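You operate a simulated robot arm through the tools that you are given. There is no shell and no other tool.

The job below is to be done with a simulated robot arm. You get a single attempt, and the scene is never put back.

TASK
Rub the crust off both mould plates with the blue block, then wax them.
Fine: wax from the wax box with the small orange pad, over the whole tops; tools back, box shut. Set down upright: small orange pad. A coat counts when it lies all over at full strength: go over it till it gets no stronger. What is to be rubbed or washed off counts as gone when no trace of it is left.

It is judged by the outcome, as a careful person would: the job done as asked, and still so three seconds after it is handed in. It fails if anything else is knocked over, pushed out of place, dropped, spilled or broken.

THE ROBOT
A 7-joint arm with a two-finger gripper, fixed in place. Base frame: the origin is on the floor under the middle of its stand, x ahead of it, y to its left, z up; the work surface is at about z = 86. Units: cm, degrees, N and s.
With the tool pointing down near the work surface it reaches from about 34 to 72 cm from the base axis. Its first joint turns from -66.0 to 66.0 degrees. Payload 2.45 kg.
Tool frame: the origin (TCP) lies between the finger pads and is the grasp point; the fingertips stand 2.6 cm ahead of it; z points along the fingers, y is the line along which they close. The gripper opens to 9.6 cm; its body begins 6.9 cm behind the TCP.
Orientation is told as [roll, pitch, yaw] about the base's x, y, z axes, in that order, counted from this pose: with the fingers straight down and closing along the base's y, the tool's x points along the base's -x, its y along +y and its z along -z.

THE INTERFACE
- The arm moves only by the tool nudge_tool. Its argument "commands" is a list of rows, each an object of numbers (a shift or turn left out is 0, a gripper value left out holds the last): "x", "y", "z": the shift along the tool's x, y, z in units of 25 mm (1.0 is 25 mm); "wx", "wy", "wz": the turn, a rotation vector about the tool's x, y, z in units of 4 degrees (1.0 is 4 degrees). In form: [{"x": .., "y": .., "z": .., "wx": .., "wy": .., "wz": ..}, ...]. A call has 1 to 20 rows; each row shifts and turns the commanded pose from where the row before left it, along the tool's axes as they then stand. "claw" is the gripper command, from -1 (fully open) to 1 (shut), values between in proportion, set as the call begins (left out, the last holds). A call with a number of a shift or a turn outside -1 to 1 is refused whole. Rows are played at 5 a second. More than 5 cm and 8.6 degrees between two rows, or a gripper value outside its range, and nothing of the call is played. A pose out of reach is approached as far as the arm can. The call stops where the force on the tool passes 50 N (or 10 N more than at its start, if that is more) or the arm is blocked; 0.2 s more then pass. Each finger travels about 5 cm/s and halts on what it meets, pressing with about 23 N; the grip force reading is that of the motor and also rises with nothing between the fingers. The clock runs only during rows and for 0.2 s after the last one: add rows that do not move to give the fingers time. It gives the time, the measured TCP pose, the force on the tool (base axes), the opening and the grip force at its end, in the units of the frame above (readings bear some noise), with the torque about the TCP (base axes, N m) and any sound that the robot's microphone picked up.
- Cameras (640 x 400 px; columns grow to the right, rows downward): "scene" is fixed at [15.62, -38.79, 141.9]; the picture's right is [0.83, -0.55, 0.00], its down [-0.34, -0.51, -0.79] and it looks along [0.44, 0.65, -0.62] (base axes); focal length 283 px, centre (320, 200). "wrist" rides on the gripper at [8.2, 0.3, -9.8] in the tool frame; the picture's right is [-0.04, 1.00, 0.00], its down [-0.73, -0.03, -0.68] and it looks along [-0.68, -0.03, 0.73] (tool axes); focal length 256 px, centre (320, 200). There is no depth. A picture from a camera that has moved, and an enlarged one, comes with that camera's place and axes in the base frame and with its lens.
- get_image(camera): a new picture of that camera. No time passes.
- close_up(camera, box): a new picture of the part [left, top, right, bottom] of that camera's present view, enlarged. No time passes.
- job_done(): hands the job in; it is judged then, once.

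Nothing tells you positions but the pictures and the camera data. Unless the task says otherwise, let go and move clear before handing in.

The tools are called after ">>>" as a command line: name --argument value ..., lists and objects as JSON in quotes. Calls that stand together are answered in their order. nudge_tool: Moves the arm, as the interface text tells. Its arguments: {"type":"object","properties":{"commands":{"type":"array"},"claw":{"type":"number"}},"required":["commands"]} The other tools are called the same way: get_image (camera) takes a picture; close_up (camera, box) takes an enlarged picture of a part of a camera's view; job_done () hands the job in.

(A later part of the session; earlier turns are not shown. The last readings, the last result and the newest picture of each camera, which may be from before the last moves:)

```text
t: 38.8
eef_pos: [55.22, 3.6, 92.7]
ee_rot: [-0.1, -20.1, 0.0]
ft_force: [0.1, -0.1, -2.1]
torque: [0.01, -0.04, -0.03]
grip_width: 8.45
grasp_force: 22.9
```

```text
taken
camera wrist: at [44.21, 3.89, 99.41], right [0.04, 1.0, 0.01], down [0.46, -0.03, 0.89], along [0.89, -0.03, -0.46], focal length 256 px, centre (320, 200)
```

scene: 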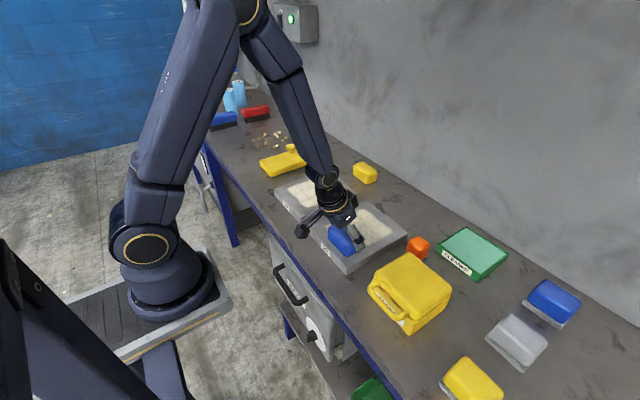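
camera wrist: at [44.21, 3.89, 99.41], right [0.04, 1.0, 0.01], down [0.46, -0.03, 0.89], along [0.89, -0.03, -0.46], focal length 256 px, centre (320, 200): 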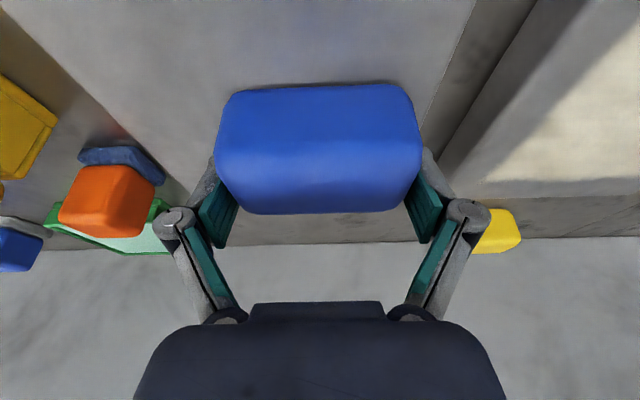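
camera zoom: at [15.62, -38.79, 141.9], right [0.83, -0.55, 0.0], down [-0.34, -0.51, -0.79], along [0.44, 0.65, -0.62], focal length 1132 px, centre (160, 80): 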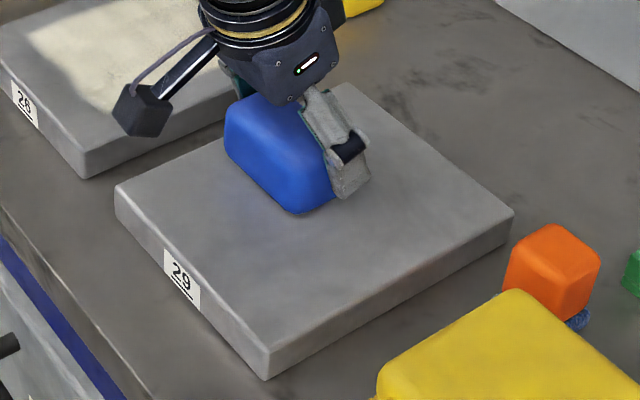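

The first plate looks clean. I'll lift, move over the second plate (y≈19 lane), and check the first plate from there.

>>> nudge_tool --commands '[{"x": -0.274, "z": -0.752}, {"x": -0.274, "z": -0.752}, {"x": -0.249, "y": 0.77, "z": 0.0906}, {"x": -0.249, "y": 0.77, "z": 0.0906}, {"x": -0.249, "y": 0.77, "z": 0.0906}, {"x": -0.249, "y": 0.77, "z": 0.0906}, {"x": -0.249, "y": 0.77, "z": 0.0906}, {"x": -0.249, "y": 0.77, "z": 0.0906}, {"x": -0.249, "y": 0.77, "z": 0.0906}, {"x": -0.249, "y": 0.77, "z": 0.0906}, {}]'

>>> close_up --camera "scene" --box '[270, 150, 430, 280]'

>>> get_image --camera "wrist"

```text
t: 41.2
eef_pos: [60.47, 19.02, 96.72]
ee_rot: [-0.1, -20.1, -0.2]
ft_force: [0.5, -0.2, -1.1]
torque: [0.01, -0.03, -0.01]
grip_width: 8.46
grasp_force: 23.2
```

```text
3.08 times, centred on (350, 215) of scene
camera zoom: at [15.62, -38.79, 141.9], right [0.83, -0.55, 0.0], down [-0.34, -0.51, -0.79], along [0.44, 0.65, -0.62], focal length 871 px, centre (228, 154)
```

zoom: 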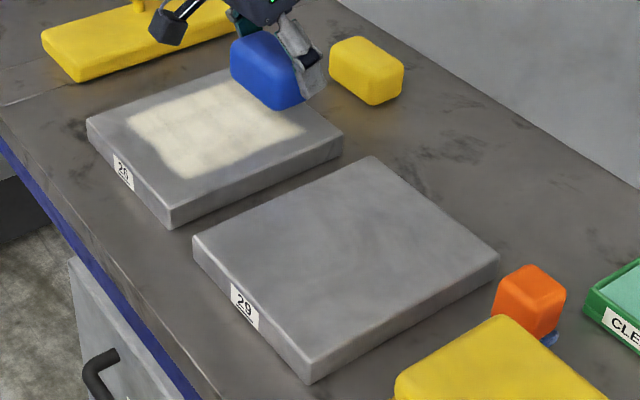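

```text
taken
camera wrist: at [49.5, 19.34, 103.29], right [0.04, 1.0, 0.01], down [0.46, -0.03, 0.89], along [0.89, -0.03, -0.46], focal length 256 px, centre (320, 200)
```

wrist: 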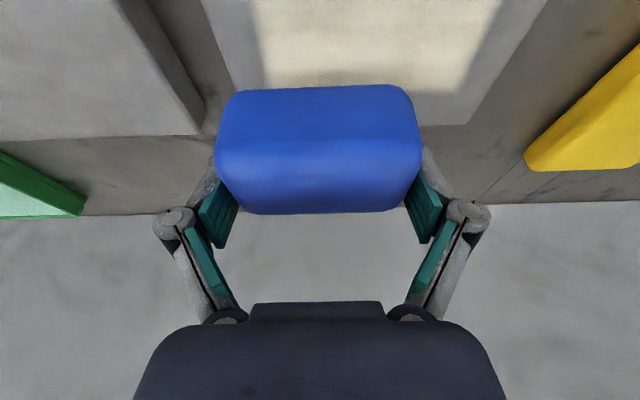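

The first plate looks clean. Now lowering onto the second plate.

>>> nudge_tool --commands '[{"x": 0.169, "z": 0.464}, {"x": 0.169, "z": 0.464}, {"x": 0.169, "z": 0.464}, {"x": 0.027, "z": 0.075}, {}]'

```text
t: 42.4
eef_pos: [60.39, 18.91, 92.85]
ee_rot: [0.0, -20.0, 0.0]
ft_force: [-0.2, 0.0, -1.0]
torque: [0.0, 0.0, 0.0]
grip_width: 8.48
grasp_force: 22.9
```

>>> nudge_tool --commands '[{"x": 0.027, "z": 0.075}, {}]'

```text
t: 43.0
eef_pos: [60.37, 18.93, 92.7]
ee_rot: [-0.1, -20.0, 0.0]
ft_force: [-0.4, 0.1, -1.9]
torque: [0.0, -0.01, 0.0]
grip_width: 8.45
grasp_force: 23.6
```

>>> nudge_tool --commands '[{"x": 0.014, "z": 0.038}, {}]'

>>> nudge_tool --commands '[{"x": 0.014, "z": 0.038}, {}]'

```text
t: 43.6
eef_pos: [60.49, 18.79, 92.54]
ee_rot: [0.0, -20.0, -0.1]
ft_force: [0.5, -0.8, -1.9]
torque: [0.01, -0.02, 0.02]
grip_width: 8.47
grasp_force: 23.9
```

```text
t: 44.2
eef_pos: [60.48, 18.86, 92.51]
ee_rot: [0.0, -20.0, 0.0]
ft_force: [0.3, 0.2, -0.5]
torque: [-0.01, -0.02, 0.01]
grip_width: 8.44
grasp_force: 23.0
```

>>> nudge_tool --commands '[{"x": 0.014, "z": 0.038}, {}]'

```text
t: 44.8
eef_pos: [60.44, 18.93, 92.39]
ee_rot: [0.0, -20.1, 0.0]
ft_force: [-3.2, 0.1, 11.1]
torque: [-0.29, 0.53, -0.04]
grip_width: 8.47
grasp_force: 23.0
```

Contact at 11 N. Stroke out to the far edge and then back toward the near edge.

>>> nudge_tool --commands '[{"x": -0.526, "z": 0.192}, {"x": 0.564, "z": -0.205}, {"x": 0.564, "z": -0.205}, {"x": 0.564, "z": -0.205}, {"x": 0.564, "z": -0.205}, {"x": 0.564, "z": -0.205}, {"x": 0.564, "z": -0.205}, {"x": 0.564, "z": -0.205}, {"x": 0.564, "z": -0.205}, {"x": 0.564, "z": -0.205}, {}]'

>>> close_up --camera "scene" --box '[260, 150, 380, 240]'

```text
t: 47.2
eef_pos: [48.57, 19.04, 92.38]
ee_rot: [0.2, -20.3, -0.2]
ft_force: [14.9, -0.3, 16.9]
torque: [-0.22, -0.03, 0.17]
grip_width: 8.48
grasp_force: 23.1
```

```text
4.44 times, centred on (320, 195) of scene
camera zoom: at [15.63, -38.8, 141.9], right [0.83, -0.55, 0.0], down [-0.34, -0.51, -0.79], along [0.44, 0.65, -0.62], focal length 1258 px, centre (320, 222)
```

zoom: 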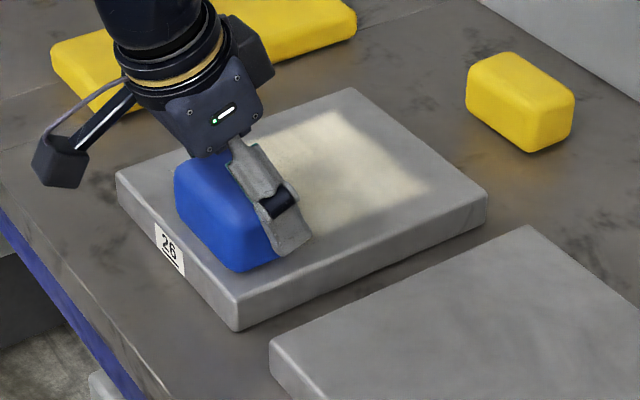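

The crust is thinning. Continuing with back-and-forth strokes in this lane.

>>> nudge_tool --commands '[{"x": -0.564, "z": 0.205}, {"x": -0.564, "z": 0.205}, {"x": -0.564, "z": 0.205}, {"x": -0.564, "z": 0.205}, {"x": -0.564, "z": 0.205}, {"x": -0.564, "z": 0.205}, {"x": -0.564, "z": 0.205}, {"x": -0.564, "z": 0.205}, {"x": -0.564, "z": 0.205}, {}]'

>>> close_up --camera "scene" --box '[260, 150, 380, 240]'

```text
t: 49.4
eef_pos: [61.9, 18.96, 92.36]
ee_rot: [0.1, -19.9, 0.0]
ft_force: [-0.1, 0.3, -1.7]
torque: [0.01, 0.01, -0.02]
grip_width: 8.45
grasp_force: 23.0
```

```text
4.44 times, centred on (320, 195) of scene
camera zoom: at [15.62, -38.79, 141.9], right [0.83, -0.55, 0.0], down [-0.34, -0.51, -0.79], along [0.44, 0.65, -0.62], focal length 1258 px, centre (320, 222)
```

zoom: 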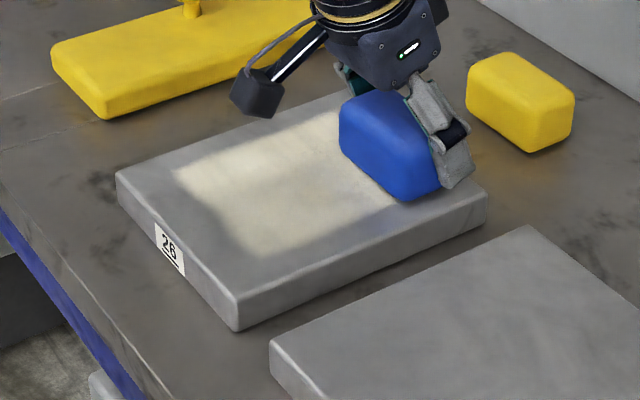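

>>> nudge_tool --commands '[{"x": 0.014, "z": 0.038}, {}]'

```text
t: 50.0
eef_pos: [61.88, 18.87, 92.26]
ee_rot: [0.0, -20.0, 0.1]
ft_force: [0.8, -0.1, -0.3]
torque: [-0.02, 0.0, 0.01]
grip_width: 8.44
grasp_force: 23.1
```

The block nearly rests on the plate; I'll re-grip it higher here for a firmer hold before continuing.

>>> nudge_tool --commands '[{"x": 0.005, "z": 0.014}, {}]'

>>> nudge_tool --commands '[{}, {}, {}]' --claw -1

>>> nudge_tool --commands '[{"x": -0.044, "z": -0.12}, {"x": -0.044, "z": -0.12}, {}]'

>>> nudge_tool --commands '[{}, {}, {}, {}]' --claw 1

>>> get_image --camera "wrist"

```text
t: 50.6
eef_pos: [61.76, 18.89, 92.29]
ee_rot: [0.0, -20.0, -0.1]
ft_force: [0.2, 0.5, -1.0]
torque: [0.01, -0.07, -0.01]
grip_width: 8.43
grasp_force: 23.0
```

```text
t: 51.4
eef_pos: [61.76, 18.92, 92.29]
ee_rot: [0.0, -20.0, 0.0]
ft_force: [-1.4, 0.5, -0.1]
torque: [-0.02, -0.01, -0.02]
grip_width: 9.62
grasp_force: 0.1
```

```text
t: 52.2
eef_pos: [61.85, 18.83, 92.95]
ee_rot: [0.0, -20.0, 0.0]
ft_force: [0.0, 0.1, 0.5]
torque: [0.03, -0.01, -0.02]
grip_width: 9.61
grasp_force: 0.1
```

```text
t: 53.2
eef_pos: [61.88, 18.93, 92.88]
ee_rot: [0.0, -19.9, -0.2]
ft_force: [-1.2, -0.9, 3.6]
torque: [-0.25, 0.02, -0.05]
grip_width: 8.44
grasp_force: 23.3
```

```text
taken
camera wrist: at [50.83, 19.2, 99.49], right [0.04, 1.0, 0.01], down [0.46, -0.03, 0.89], along [0.89, -0.03, -0.46], focal length 256 px, centre (320, 200)
```

wrist: 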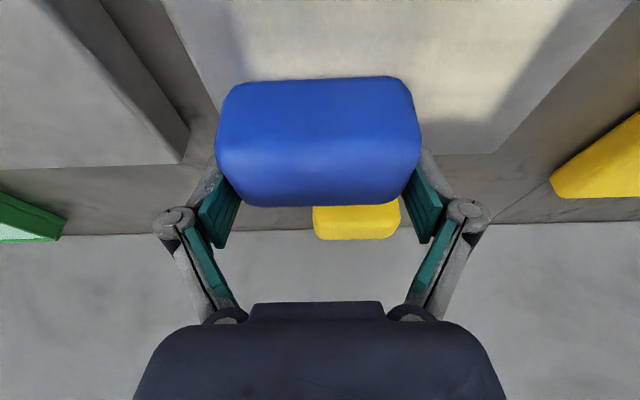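

Re-gripped. Pressing slightly and stroking toward the near edge.

>>> nudge_tool --commands '[{"x": 0.011, "z": 0.03}, {"x": 0.564, "z": -0.205}, {"x": 0.564, "z": -0.205}, {"x": 0.564, "z": -0.205}, {"x": 0.564, "z": -0.205}, {"x": 0.564, "z": -0.205}, {"x": 0.564, "z": -0.205}, {"x": 0.564, "z": -0.205}, {"x": 0.564, "z": -0.205}, {"x": 0.564, "z": -0.205}, {}]'

>>> close_up --camera "scene" --box '[260, 150, 380, 240]'

```text
t: 55.6
eef_pos: [48.3, 18.98, 92.85]
ee_rot: [0.0, -20.0, -0.1]
ft_force: [7.8, 2.0, 7.8]
torque: [0.16, -0.41, -0.11]
grip_width: 8.46
grasp_force: 23.0
```

```text
4.44 times, centred on (320, 195) of scene
camera zoom: at [15.63, -38.79, 141.9], right [0.83, -0.55, 0.0], down [-0.34, -0.51, -0.79], along [0.44, 0.65, -0.62], focal length 1258 px, centre (320, 222)
```

zoom: 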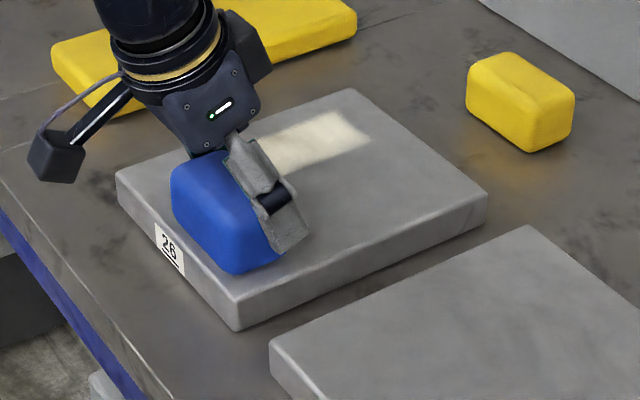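

The first lane is clean. Shifting to the second lane (y≈24.5) and stroking away.

>>> nudge_tool --commands '[{"y": 0.74}, {"y": 0.74}, {"y": 0.74}, {"x": 0.008, "z": 0.022}, {"x": -0.564, "z": 0.205}, {"x": -0.564, "z": 0.205}, {"x": -0.564, "z": 0.205}, {"x": -0.564, "z": 0.205}, {"x": -0.564, "z": 0.205}, {"x": -0.564, "z": 0.205}, {"x": -0.564, "z": 0.205}, {"x": -0.564, "z": 0.205}, {"x": -0.564, "z": 0.205}, {}]'

>>> close_up --camera "scene" --box '[260, 150, 380, 240]'

>>> get_image --camera "wrist"

```text
t: 58.6
eef_pos: [61.85, 24.5, 92.67]
ee_rot: [0.0, -19.9, 0.0]
ft_force: [0.4, -0.2, 0.1]
torque: [-0.01, -0.03, 0.0]
grip_width: 8.43
grasp_force: 23.0
```

```text
4.44 times, centred on (320, 195) of scene
camera zoom: at [15.62, -38.79, 141.9], right [0.83, -0.55, 0.0], down [-0.34, -0.51, -0.79], along [0.44, 0.65, -0.62], focal length 1258 px, centre (320, 222)
```

zoom: 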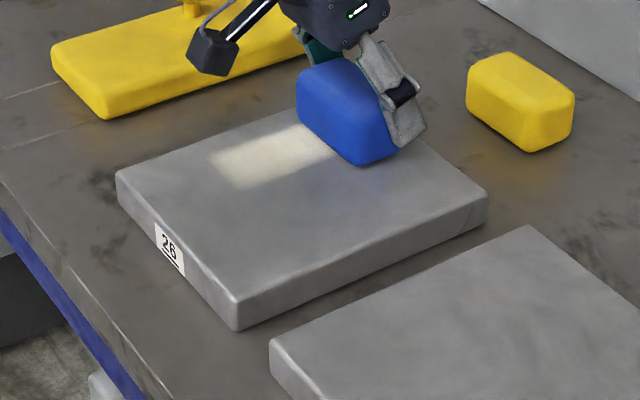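

```text
taken
camera wrist: at [50.86, 24.73, 99.34], right [0.04, 1.0, 0.01], down [0.46, -0.03, 0.89], along [0.89, -0.03, -0.46], focal length 256 px, centre (320, 200)
```

wrist: 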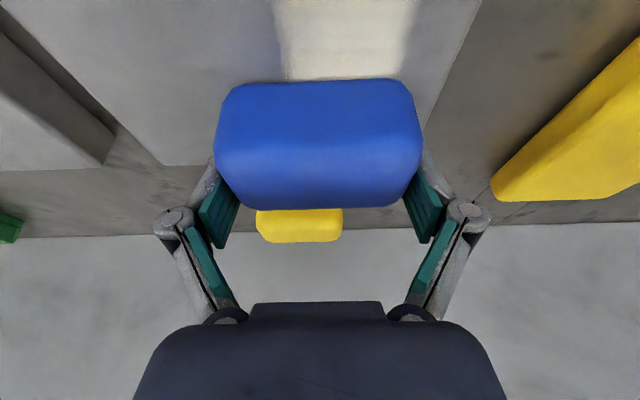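

Good. One more press and stroke back over the remaining strip.

>>> nudge_tool --commands '[{"x": 0.019, "z": 0.053}, {"x": 0.564, "z": -0.205}, {"x": 0.564, "z": -0.205}, {"x": 0.564, "z": -0.205}, {"x": 0.564, "z": -0.205}, {"x": 0.564, "z": -0.205}, {"x": 0.564, "z": -0.205}, {"x": 0.564, "z": -0.205}, {"x": 0.564, "z": -0.205}, {"x": 0.564, "z": -0.205}, {}]'

>>> close_up --camera "scene" --box '[260, 150, 380, 240]'

>>> get_image --camera "wrist"

```text
t: 61.0
eef_pos: [48.57, 24.55, 92.64]
ee_rot: [0.1, -20.3, -0.1]
ft_force: [15.9, 0.1, 20.7]
torque: [-0.01, -0.31, 0.03]
grip_width: 8.5
grasp_force: 23.0
```

```text
4.44 times, centred on (320, 195) of scene
camera zoom: at [15.63, -38.81, 141.9], right [0.83, -0.55, 0.0], down [-0.34, -0.51, -0.79], along [0.44, 0.65, -0.62], focal length 1258 px, centre (320, 222)
```

zoom: 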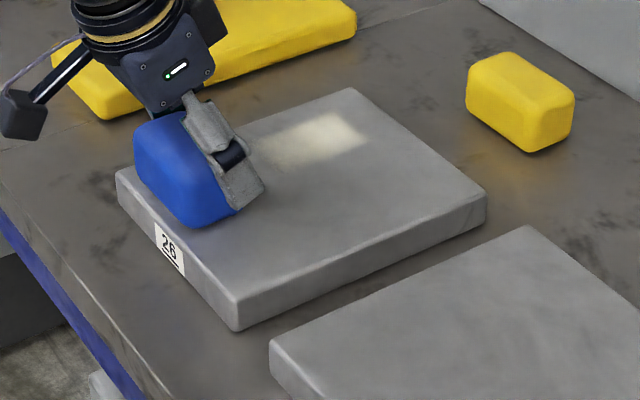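

```text
taken
camera wrist: at [37.47, 24.91, 99.22], right [0.04, 1.0, 0.02], down [0.45, -0.03, 0.89], along [0.89, -0.03, -0.45], focal length 256 px, centre (320, 200)
```

wrist: 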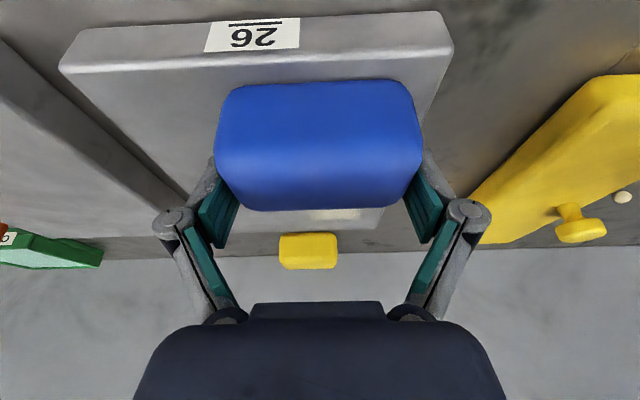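

The near half is clean. Stroking back out over the remaining far patch.

>>> nudge_tool --commands '[{"x": -0.564, "z": 0.205}, {"x": -0.564, "z": 0.205}, {"x": -0.564, "z": 0.205}, {"x": -0.564, "z": 0.205}, {"x": -0.564, "z": 0.205}, {"x": -0.564, "z": 0.205}, {"x": -0.564, "z": 0.205}, {"x": -0.564, "z": 0.205}, {"x": -0.564, "z": 0.205}, {}]'

>>> nudge_tool --commands '[{"x": 0.014, "z": 0.038}, {}]'

>>> get_image --camera "wrist"

>>> close_up --camera "scene" --box '[260, 150, 380, 240]'

```text
t: 63.2
eef_pos: [61.83, 24.42, 92.66]
ee_rot: [0.0, -20.1, 0.0]
ft_force: [-0.8, -0.1, -1.0]
torque: [0.0, -0.06, 0.01]
grip_width: 8.41
grasp_force: 22.7
```

```text
t: 63.8
eef_pos: [61.73, 24.39, 92.4]
ee_rot: [0.0, -20.1, 0.0]
ft_force: [0.8, 0.5, -1.9]
torque: [-0.04, -0.01, 0.04]
grip_width: 8.46
grasp_force: 23.0
```

```text
taken
camera wrist: at [50.86, 24.71, 99.13], right [0.04, 1.0, 0.01], down [0.46, -0.03, 0.89], along [0.89, -0.03, -0.46], focal length 256 px, centre (320, 200)
```

wrist: 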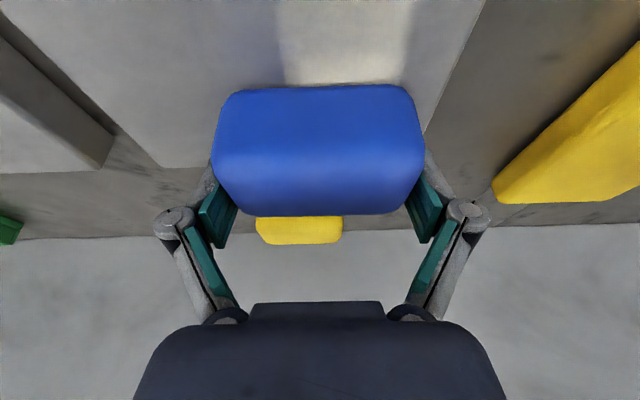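

```text
4.44 times, centred on (320, 195) of scene
camera zoom: at [15.62, -38.79, 141.9], right [0.83, -0.55, 0.0], down [-0.34, -0.51, -0.79], along [0.44, 0.65, -0.62], focal length 1258 px, centre (320, 222)
```

zoom: 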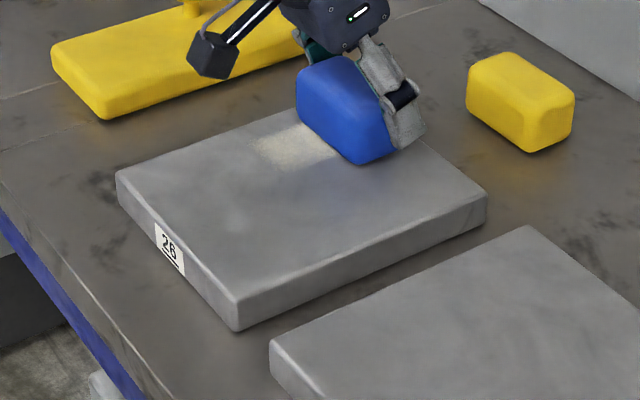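

>>> nudge_tool --commands '[{"x": 0.014, "z": 0.038}, {}]'

>>> nudge_tool --commands '[{"x": 0.011, "z": 0.03}, {}]'

```text
t: 64.4
eef_pos: [61.84, 24.32, 92.44]
ee_rot: [0.0, -19.9, 0.0]
ft_force: [-0.8, 0.0, -1.4]
torque: [-0.02, 0.0, 0.02]
grip_width: 8.46
grasp_force: 23.5
```

```text
t: 65.0
eef_pos: [61.82, 24.5, 92.38]
ee_rot: [0.0, -20.0, -0.1]
ft_force: [-3.5, -0.9, 3.8]
torque: [-0.24, 0.31, -0.09]
grip_width: 8.47
grasp_force: 22.7
```

Contact regained. Short strokes over the remaining far patch.

>>> nudge_tool --commands '[{"x": 0.008, "z": 0.022}, {"x": 0.564, "z": -0.205}, {"x": 0.564, "z": -0.205}, {"x": 0.564, "z": -0.205}, {"x": 0.564, "z": -0.205}, {"x": 0.564, "z": -0.205}, {"x": 0.564, "z": -0.205}, {}]'

>>> close_up --camera "scene" --box '[260, 150, 380, 240]'

```text
t: 66.8
eef_pos: [52.84, 24.58, 92.29]
ee_rot: [0.1, -20.1, -0.1]
ft_force: [8.7, -0.9, 11.6]
torque: [-0.54, 0.18, 0.34]
grip_width: 8.46
grasp_force: 22.5
```

```text
4.44 times, centred on (320, 195) of scene
camera zoom: at [15.62, -38.8, 141.9], right [0.83, -0.55, 0.0], down [-0.34, -0.51, -0.79], along [0.44, 0.65, -0.62], focal length 1258 px, centre (320, 222)
```

zoom: 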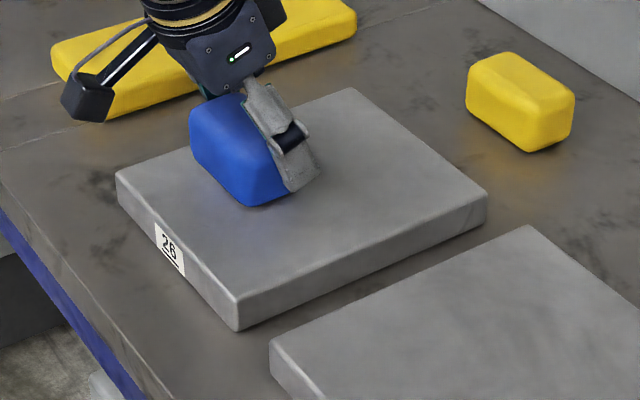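

The second plate looks clean now. Lifting clear to inspect both plates closely before putting the block back.

>>> nudge_tool --commands '[{"x": -0.274, "z": -0.752}, {"x": -0.274, "z": -0.752}, {"x": -0.274, "z": -0.752}, {"x": -0.274, "z": -0.752}, {"x": -0.274, "z": -0.752}, {"x": -0.274, "z": -0.752}, {"x": 0.7, "z": -0.256}, {"x": 0.7, "z": -0.256}, {"x": 0.7, "z": -0.256}, {"x": 0.7, "y": -0.8, "z": -0.256}, {"y": -1}, {"y": -1}, {"y": -1}, {"y": -1}, {}]'

>>> get_image --camera "wrist"

>>> get_image --camera "scene"

```text
t: 70.0
eef_pos: [45.34, 12.23, 104.23]
ee_rot: [0.0, -19.9, 0.1]
ft_force: [0.5, -0.2, -1.5]
torque: [0.04, -0.05, 0.0]
grip_width: 8.46
grasp_force: 23.4
```

```text
taken
camera wrist: at [34.4, 12.52, 110.91], right [0.04, 1.0, 0.01], down [0.46, -0.03, 0.89], along [0.89, -0.03, -0.46], focal length 256 px, centre (320, 200)
```

wrist: 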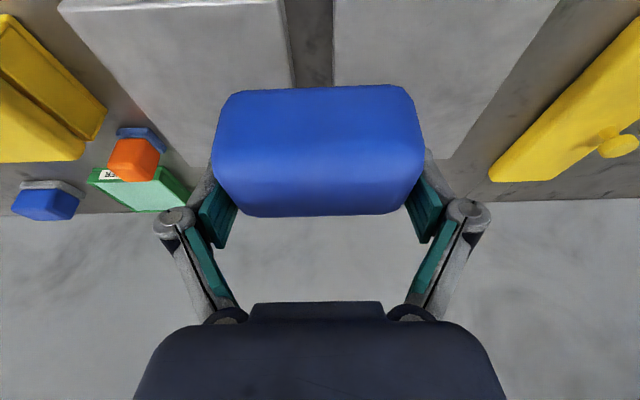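

```text
taken
```

scene: 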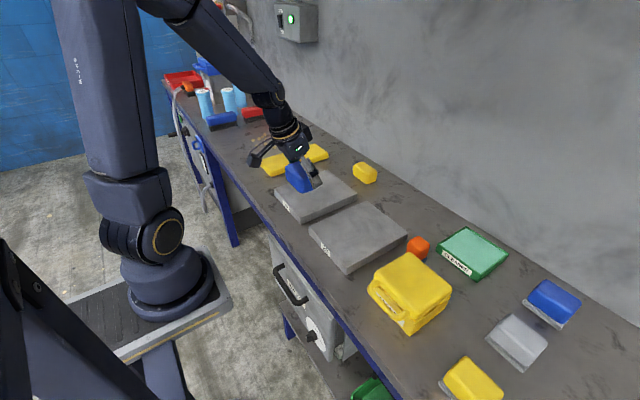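

>>> close_up --camera "scene" --box '[300, 195, 415, 275]'

>>> close_up --camera "scene" --box '[265, 160, 365, 230]'

>>> close_up --camera "wrist" --box '[160, 0, 560, 180]'

```text
5.00 times, centred on (358, 235) of scene
camera zoom: at [15.62, -38.79, 141.9], right [0.83, -0.55, 0.0], down [-0.34, -0.51, -0.79], along [0.44, 0.65, -0.62], focal length 1415 px, centre (132, 25)
```

zoom: 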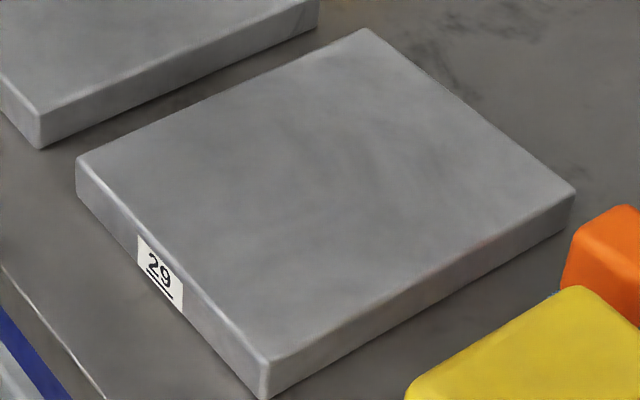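

```text
5.71 times, centred on (315, 195) of scene
camera zoom: at [15.62, -38.79, 141.9], right [0.83, -0.55, 0.0], down [-0.34, -0.51, -0.79], along [0.44, 0.65, -0.62], focal length 1617 px, centre (349, 229)
```

zoom: 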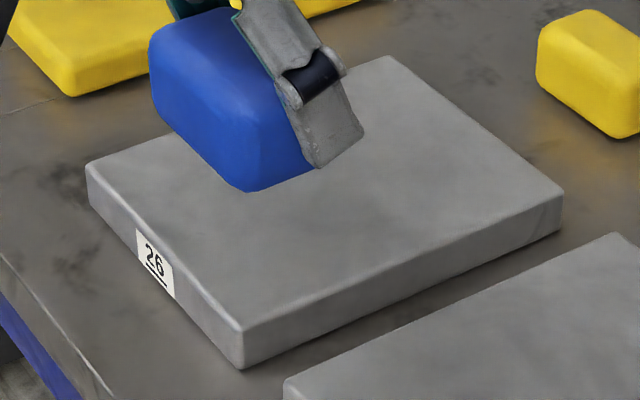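

```text
1.60 times, centred on (360, 90) of wrist
camera zoom: at [34.4, 12.52, 110.91], right [0.04, 1.0, 0.01], down [0.46, -0.03, 0.89], along [0.89, -0.03, -0.46], focal length 410 px, centre (256, 376)
```

zoom: 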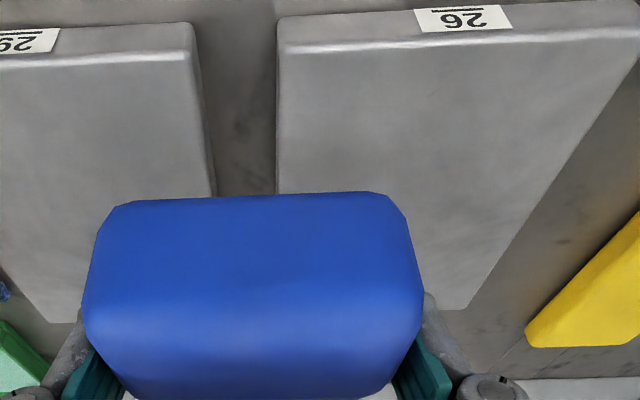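

Both plates look clean from here. I'll carry the block to above its home spot, which also uncovers the plates for a final look.

>>> nudge_tool --commands '[{"x": -0.876, "y": -0.345, "z": 0.319}, {"x": -0.876, "y": -0.345, "z": 0.319}, {"x": -0.876, "y": -0.345, "z": 0.319}, {"x": -0.876, "y": -0.345, "z": 0.319}, {"x": -0.876, "y": -0.345, "z": 0.319}, {"x": -0.876, "y": -0.345, "z": 0.319}, {"x": -0.876, "y": -0.345, "z": 0.319}, {"x": -0.876, "y": -0.345, "z": 0.319}, {"x": -0.876, "y": -0.345, "z": 0.319}, {"x": -0.876, "y": -0.345, "z": 0.319}, {"x": -0.876, "y": -0.345, "z": 0.319}, {"x": -0.876, "y": -0.345, "z": 0.319}, {"x": -0.876, "y": -0.345, "z": 0.319}, {}]'

>>> close_up --camera "scene" --box '[305, 198, 410, 265]'

>>> close_up --camera "scene" --box '[265, 160, 365, 225]'

>>> get_image --camera "wrist"

```text
t: 73.0
eef_pos: [75.59, 1.14, 104.25]
ee_rot: [0.0, -20.0, -0.1]
ft_force: [0.2, -0.2, -1.5]
torque: [-0.01, 0.0, 0.05]
grip_width: 8.45
grasp_force: 23.2
```

```text
5.97 times, centred on (358, 232) of scene
camera zoom: at [15.62, -38.79, 141.9], right [0.83, -0.55, 0.0], down [-0.34, -0.51, -0.79], along [0.44, 0.65, -0.62], focal length 1690 px, centre (96, 12)
```

zoom: 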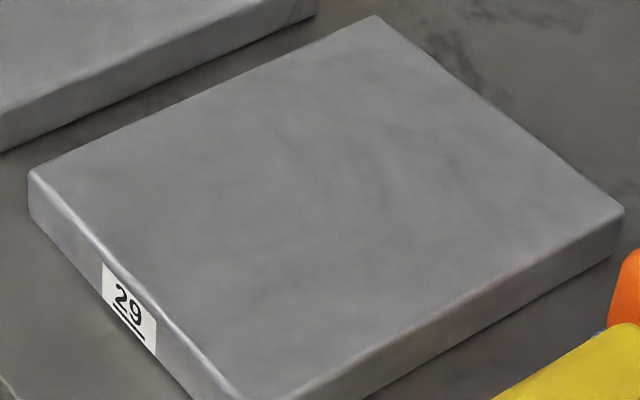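

```text
6.15 times, centred on (315, 192) of scene
camera zoom: at [15.62, -38.79, 141.9], right [0.83, -0.55, 0.0], down [-0.34, -0.51, -0.79], along [0.44, 0.65, -0.62], focal length 1742 px, centre (351, 246)
```

zoom: 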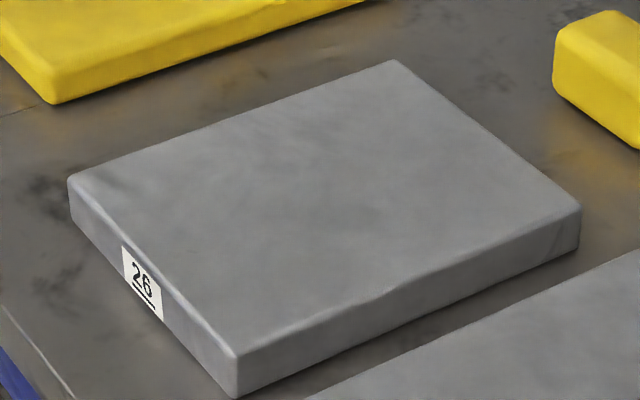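

```text
taken
camera wrist: at [64.65, 1.47, 110.83], right [0.04, 1.0, 0.01], down [0.46, -0.03, 0.89], along [0.89, -0.03, -0.46], focal length 256 px, centre (320, 200)
```

wrist: 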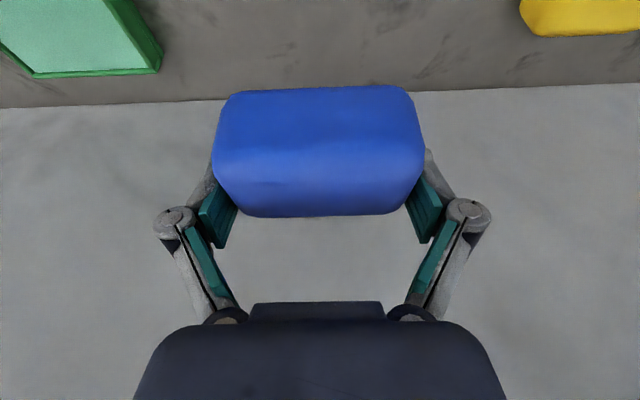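

>>> close_up --camera "scene" --box '[325, 205, 375, 240]'

>>> close_up --camera "scene" --box '[345, 215, 400, 255]'

>>> close_up --camera "scene" --box '[285, 172, 350, 215]'

```text
11.43 times, centred on (350, 222) of scene
camera zoom: at [15.62, -38.79, 141.9], right [0.83, -0.55, 0.0], down [-0.34, -0.51, -0.79], along [0.44, 0.65, -0.62], focal length 3235 px, centre (-23, -57)
```

zoom: 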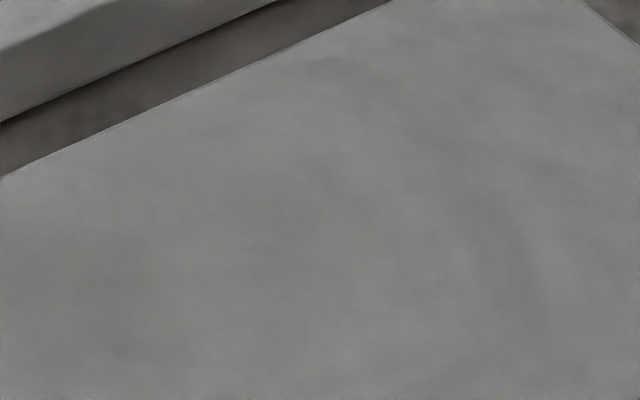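

```text
10.00 times, centred on (372, 235) of scene
camera zoom: at [15.62, -38.79, 141.9], right [0.83, -0.55, 0.0], down [-0.34, -0.51, -0.79], along [0.44, 0.65, -0.62], focal length 2830 px, centre (-205, -150)
```

zoom: 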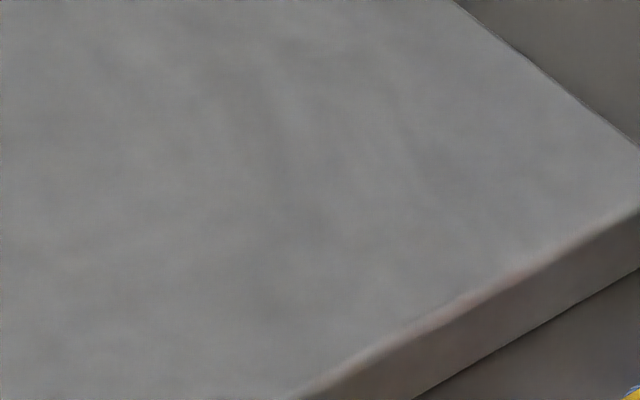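

```text
9.30 times, centred on (318, 194) of scene
camera zoom: at [15.62, -38.79, 141.9], right [0.83, -0.55, 0.0], down [-0.34, -0.51, -0.79], along [0.44, 0.65, -0.62], focal length 2633 px, centre (343, 260)
```

zoom: 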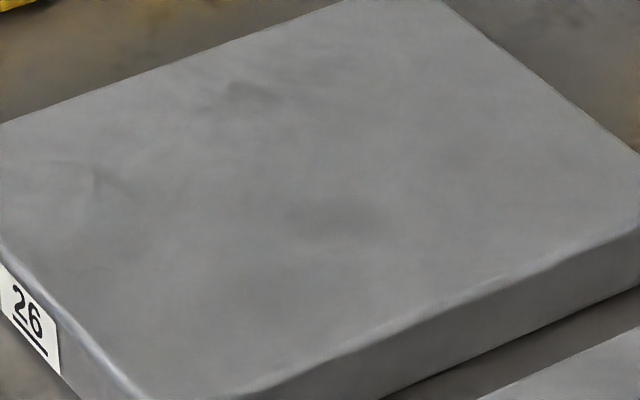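

No trace of crust remains on either plate. Lowering the blue block back to its place.

>>> nudge_tool --commands '[{"x": 0.278, "y": -0.006, "z": 0.765}, {"x": 0.278, "y": -0.006, "z": 0.765}, {"x": 0.278, "y": -0.006, "z": 0.765}, {"x": 0.278, "y": -0.006, "z": 0.765}, {"x": 0.278, "y": -0.006, "z": 0.765}, {"x": 0.278, "y": -0.006, "z": 0.765}, {"x": 0.22, "y": -0.006, "z": 0.6}, {}]'

>>> close_up --camera "scene" --box '[360, 140, 460, 230]'

```text
t: 74.8
eef_pos: [75.61, 1.06, 90.38]
ee_rot: [-0.1, -20.0, 0.0]
ft_force: [0.4, -0.1, -1.7]
torque: [0.01, -0.03, -0.02]
grip_width: 8.42
grasp_force: 23.2
```

```text
4.44 times, centred on (410, 185) of scene
camera zoom: at [15.62, -38.79, 141.9], right [0.83, -0.55, 0.0], down [-0.34, -0.51, -0.79], along [0.44, 0.65, -0.62], focal length 1258 px, centre (-80, 267)
```

zoom: 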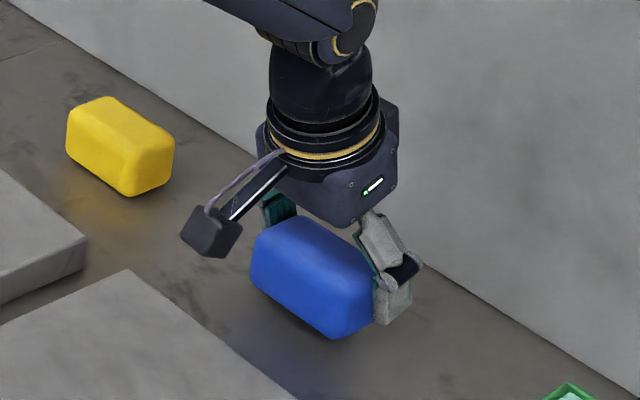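

The block is about 1 cm above the bench and slightly short of its original x. I'll nudge it and lower to contact.

>>> nudge_tool --commands '[{"x": -0.027, "y": -0.04, "z": 0.159}, {"x": -0.027, "y": -0.04, "z": 0.159}, {}]'

>>> nudge_tool --commands '[{"x": 0.014, "z": 0.038}, {}]'

>>> nudge_tool --commands '[{"x": 0.014, "z": 0.038}, {}]'

```text
t: 75.6
eef_pos: [76.06, 0.9, 89.7]
ee_rot: [-0.1, -20.0, 0.0]
ft_force: [0.3, 0.2, -2.3]
torque: [-0.01, -0.01, -0.02]
grip_width: 8.45
grasp_force: 22.9
```

```text
t: 76.2
eef_pos: [75.97, 0.93, 89.62]
ee_rot: [0.0, -19.9, -0.1]
ft_force: [0.0, 0.1, -1.4]
torque: [0.01, -0.09, -0.03]
grip_width: 8.48
grasp_force: 22.8
```

```text
t: 76.8
eef_pos: [75.95, 0.91, 89.51]
ee_rot: [0.0, -19.9, 0.0]
ft_force: [-0.1, 0.4, -0.3]
torque: [-0.02, 0.02, 0.02]
grip_width: 8.42
grasp_force: 23.4
```

>>> nudge_tool --commands '[{"x": 0.014, "z": 0.038}, {}]'

>>> close_up --camera "scene" --box '[360, 140, 460, 230]'

```text
t: 77.4
eef_pos: [75.89, 0.97, 89.31]
ee_rot: [0.0, -20.1, 0.0]
ft_force: [0.1, -0.1, -1.2]
torque: [0.0, -0.04, -0.01]
grip_width: 8.46
grasp_force: 23.1
```

```text
4.44 times, centred on (410, 185) of scene
camera zoom: at [15.62, -38.79, 141.9], right [0.83, -0.55, 0.0], down [-0.34, -0.51, -0.79], along [0.44, 0.65, -0.62], focal length 1258 px, centre (-80, 267)
```

zoom: 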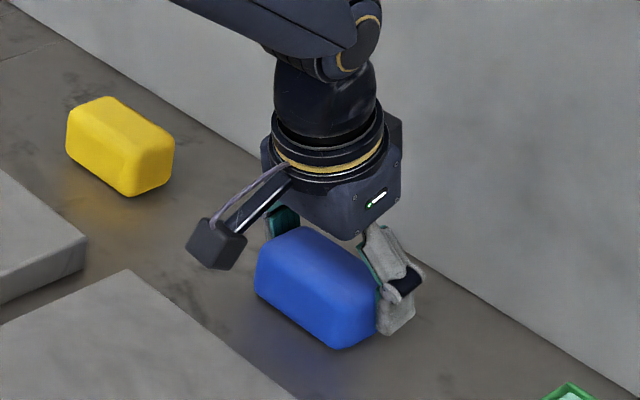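

>>> nudge_tool --commands '[{"x": 0.014, "z": 0.038}, {}]'

```text
t: 78.0
eef_pos: [75.96, 0.92, 89.26]
ee_rot: [0.0, -20.0, 0.0]
ft_force: [0.1, 0.1, -0.6]
torque: [-0.01, 0.04, -0.03]
grip_width: 8.48
grasp_force: 23.0
```

>>> nudge_tool --commands '[{"x": 0.014, "z": 0.038}, {}]'

```text
t: 78.6
eef_pos: [75.94, 1.05, 89.32]
ee_rot: [0.0, -20.0, 0.1]
ft_force: [-1.2, -1.1, 2.4]
torque: [-0.17, 0.16, 0.01]
grip_width: 8.46
grasp_force: 22.7
```

The block is resting on the bench. Opening and withdrawing along the finger direction.

>>> nudge_tool --commands '[{}, {}, {}]' --claw -1

>>> nudge_tool --commands '[{"x": -0.1, "z": -0.35}, {"x": -0.15, "z": -0.5}, {"x": -0.2, "z": -0.7}, {"x": -0.2, "z": -0.8}, {"x": -0.2, "z": -0.8}, {"x": -0.2, "z": -0.8}, {}]'

>>> close_up --camera "scene" --box '[360, 140, 460, 230]'

>>> get_image --camera "wrist"

```text
t: 79.4
eef_pos: [76.02, 1.03, 89.25]
ee_rot: [0.0, -20.0, 0.0]
ft_force: [0.0, -0.2, 0.4]
torque: [0.01, 0.01, -0.01]
grip_width: 9.6
grasp_force: 0.1
```

```text
t: 81.0
eef_pos: [75.13, 1.09, 99.58]
ee_rot: [0.0, -20.1, 0.0]
ft_force: [-0.7, 0.0, 0.0]
torque: [-0.03, 0.0, 0.03]
grip_width: 9.59
grasp_force: 0.1
```

```text
4.44 times, centred on (410, 185) of scene
camera zoom: at [15.62, -38.79, 141.9], right [0.83, -0.55, 0.0], down [-0.34, -0.51, -0.79], along [0.44, 0.65, -0.62], focal length 1258 px, centre (-80, 267)
```

zoom: 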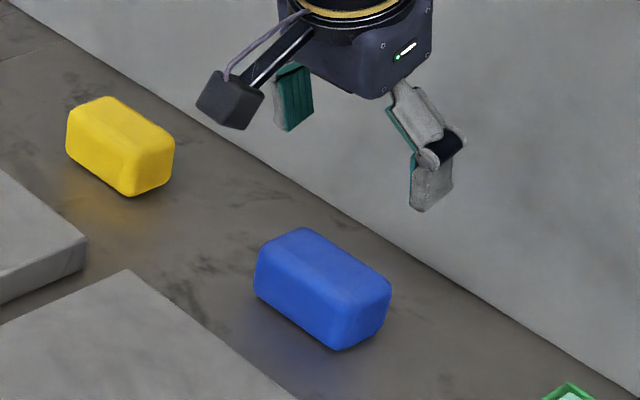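

```text
taken
camera wrist: at [64.12, 1.38, 106.19], right [0.04, 1.0, 0.01], down [0.46, -0.03, 0.89], along [0.89, -0.03, -0.46], focal length 256 px, centre (320, 200)
```

wrist: 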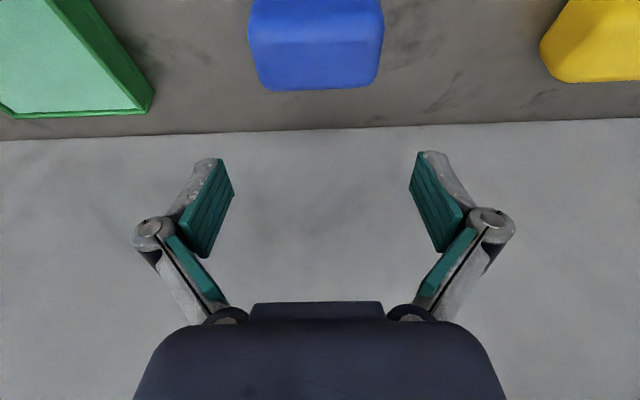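

The blue block is back on its spot. Now I'll straighten the tool and go above the orange pad at about (62.5, -13), still with the box lid closed.

>>> nudge_tool --commands '[{"wy": 1, "z": -0.3}, {"wy": 1, "z": -0.3}, {"wy": 1}, {"wy": 1}, {"wy": 1}, {"x": 0.631, "y": -0.706}, {"x": 0.631, "y": -0.706}, {"x": 0.631, "y": -0.706}, {"x": 0.631, "y": -0.706}, {"x": 0.631, "y": -0.706}, {"x": 0.631, "y": -0.706}, {"x": 0.631, "y": -0.706}, {"x": 0.631, "y": -0.706}, {}]'

>>> get_image --camera "wrist"

>>> close_up --camera "scene" --box '[360, 170, 520, 290]'

```text
t: 84.0
eef_pos: [58.51, -13.19, 100.5]
ee_rot: [0.0, 0.0, -0.2]
ft_force: [-0.2, -0.4, 0.4]
torque: [-0.01, -0.03, -0.03]
grip_width: 9.6
grasp_force: 0.1
out of reach, approached as far as the arm can: row 4, 5
```

```text
taken
camera wrist: at [50.37, -12.83, 110.46], right [0.04, 1.0, 0.0], down [0.73, -0.03, 0.68], along [0.68, -0.03, -0.73], focal length 256 px, centre (320, 200)
```

wrist: 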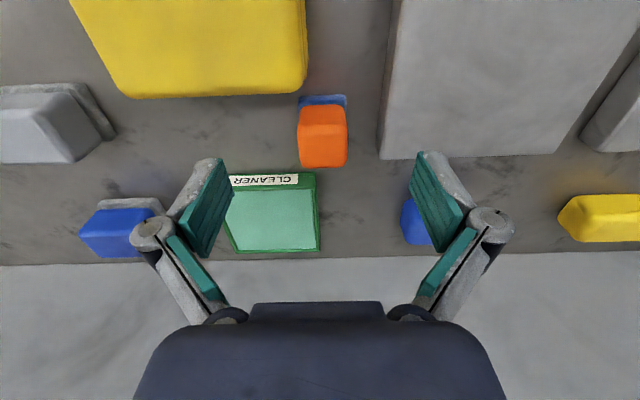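

```text
3.33 times, centred on (440, 230) of scene
camera zoom: at [15.62, -38.79, 141.9], right [0.83, -0.55, 0.0], down [-0.34, -0.51, -0.79], along [0.44, 0.65, -0.62], focal length 944 px, centre (-80, 100)
```

zoom: 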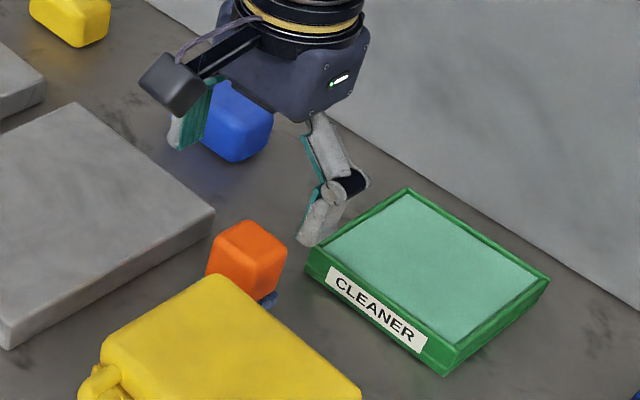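

>>> close_up --camera "wrist" --box '[270, 80, 380, 180]'

>>> close_up --camera "scene" --box '[395, 215, 455, 265]'

```text
4.00 times, centred on (325, 130) of wrist
camera zoom: at [50.37, -12.83, 110.46], right [0.04, 1.0, 0.0], down [0.73, -0.03, 0.68], along [0.68, -0.03, -0.73], focal length 1024 px, centre (300, 480)
```

zoom: 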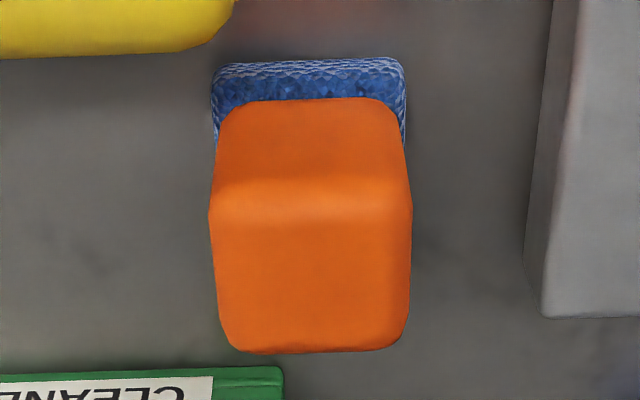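

```text
8.00 times, centred on (425, 240) of scene
camera zoom: at [15.62, -38.79, 141.9], right [0.83, -0.55, 0.0], down [-0.34, -0.51, -0.79], along [0.44, 0.65, -0.62], focal length 2264 px, centre (-520, -120)
```

zoom: 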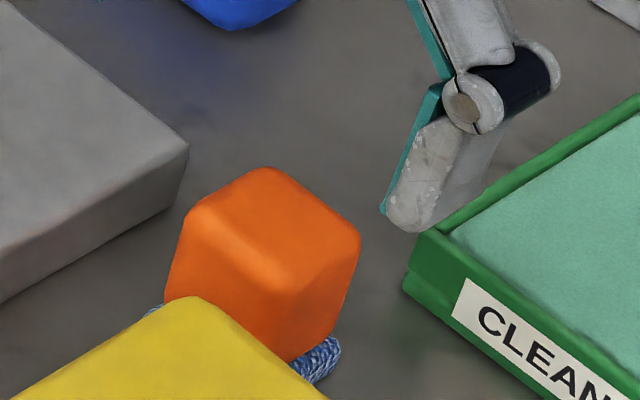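

The pad's orange body is about 4 cm square, centred at about (62.2, -13.05), top z≈91.6. Moving over it and lowering partway.

>>> nudge_tool --commands '[{"x": -0.738, "y": 0.028}, {"x": -0.738, "y": 0.028}, {"z": 0.55}, {"z": 0.55}, {"z": 0.55}, {"z": 0.55}, {}]'

>>> get_image --camera "wrist"

>>> close_up --camera "scene" --box '[380, 195, 480, 275]'

```text
t: 85.6
eef_pos: [62.12, -12.98, 94.77]
ee_rot: [0.0, 0.0, 0.0]
ft_force: [-0.1, -0.6, -0.6]
torque: [0.01, 0.0, -0.02]
grip_width: 9.61
grasp_force: 0.1
```

```text
taken
camera wrist: at [54.07, -12.66, 104.82], right [0.04, 1.0, 0.0], down [0.73, -0.03, 0.68], along [0.68, -0.03, -0.73], focal length 256 px, centre (320, 200)
```

wrist: 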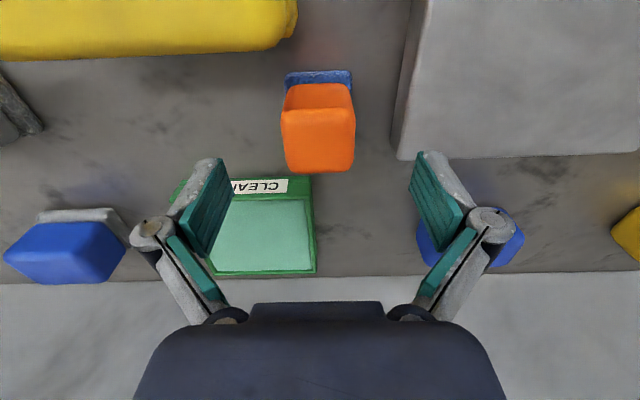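

```text
5.00 times, centred on (430, 235) of scene
camera zoom: at [15.62, -38.79, 141.9], right [0.83, -0.55, 0.0], down [-0.34, -0.51, -0.79], along [0.44, 0.65, -0.62], focal length 1415 px, centre (-230, 25)
```

zoom: 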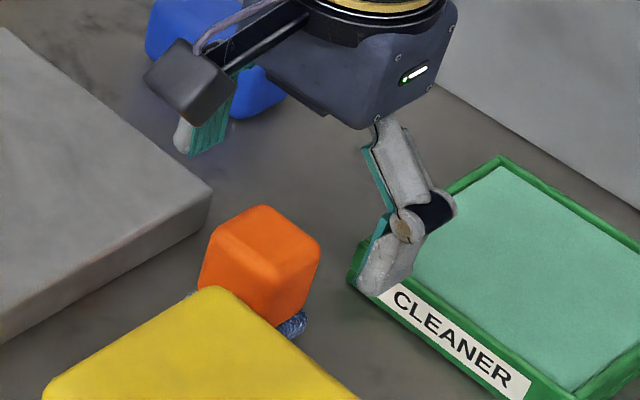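

Well aligned. Lowering to grip height.

>>> nudge_tool --commands '[{"z": 0.447}, {"z": 0.447}, {"z": 0.447}, {"z": 0.447}, {}]'

>>> close_up --camera "scene" --box '[380, 195, 480, 275]'

>>> get_image --camera "wrist"

```text
t: 86.8
eef_pos: [62.16, -13.12, 90.33]
ee_rot: [-0.1, 0.0, 0.0]
ft_force: [0.6, -0.3, 1.1]
torque: [-0.06, -0.01, 0.02]
grip_width: 9.6
grasp_force: 0.1
```

```text
5.00 times, centred on (430, 235) of scene
camera zoom: at [15.62, -38.79, 141.9], right [0.83, -0.55, 0.0], down [-0.34, -0.51, -0.79], along [0.44, 0.65, -0.62], focal length 1415 px, centre (-230, 25)
```

zoom: 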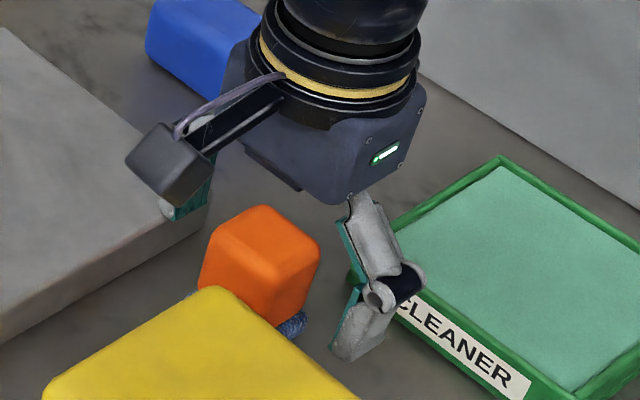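

```text
taken
camera wrist: at [54.04, -12.67, 100.37], right [0.04, 1.0, 0.0], down [0.73, -0.03, 0.68], along [0.68, -0.03, -0.73], focal length 256 px, centre (320, 200)
```

wrist: 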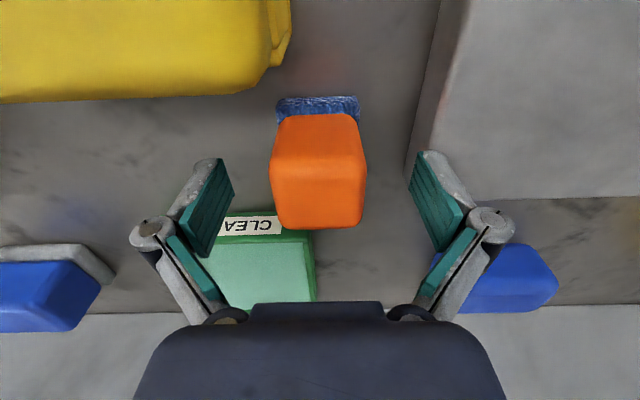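

The fingers straddle the pad with no contact force. Closing on it.

>>> nudge_tool --commands '[{}, {}, {}, {}, {}, {}]' --claw 1

>>> get_image --camera "wrist"

>>> close_up --camera "scene" --box '[380, 195, 480, 275]'

```text
t: 88.2
eef_pos: [62.15, -13.03, 90.38]
ee_rot: [-0.1, 0.0, -0.2]
ft_force: [0.0, -1.2, 1.2]
torque: [-0.03, 0.02, -0.01]
grip_width: 4.0
grasp_force: 23.3
```

```text
taken
camera wrist: at [54.05, -12.68, 100.41], right [0.04, 1.0, 0.0], down [0.73, -0.03, 0.68], along [0.68, -0.03, -0.73], focal length 256 px, centre (320, 200)
```

wrist: 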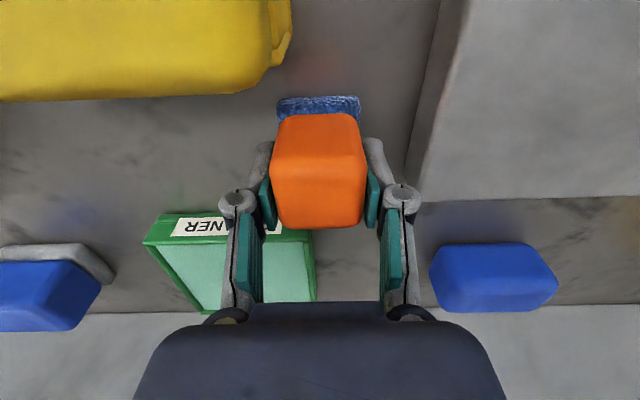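

```text
5.00 times, centred on (430, 235) of scene
camera zoom: at [15.62, -38.79, 141.9], right [0.83, -0.55, 0.0], down [-0.34, -0.51, -0.79], along [0.44, 0.65, -0.62], focal length 1415 px, centre (-230, 25)
```

zoom: 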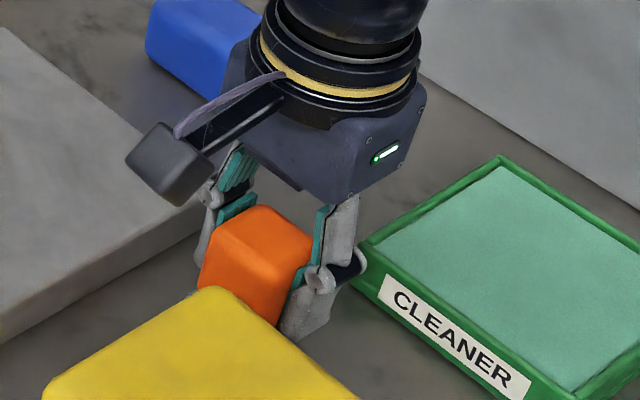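

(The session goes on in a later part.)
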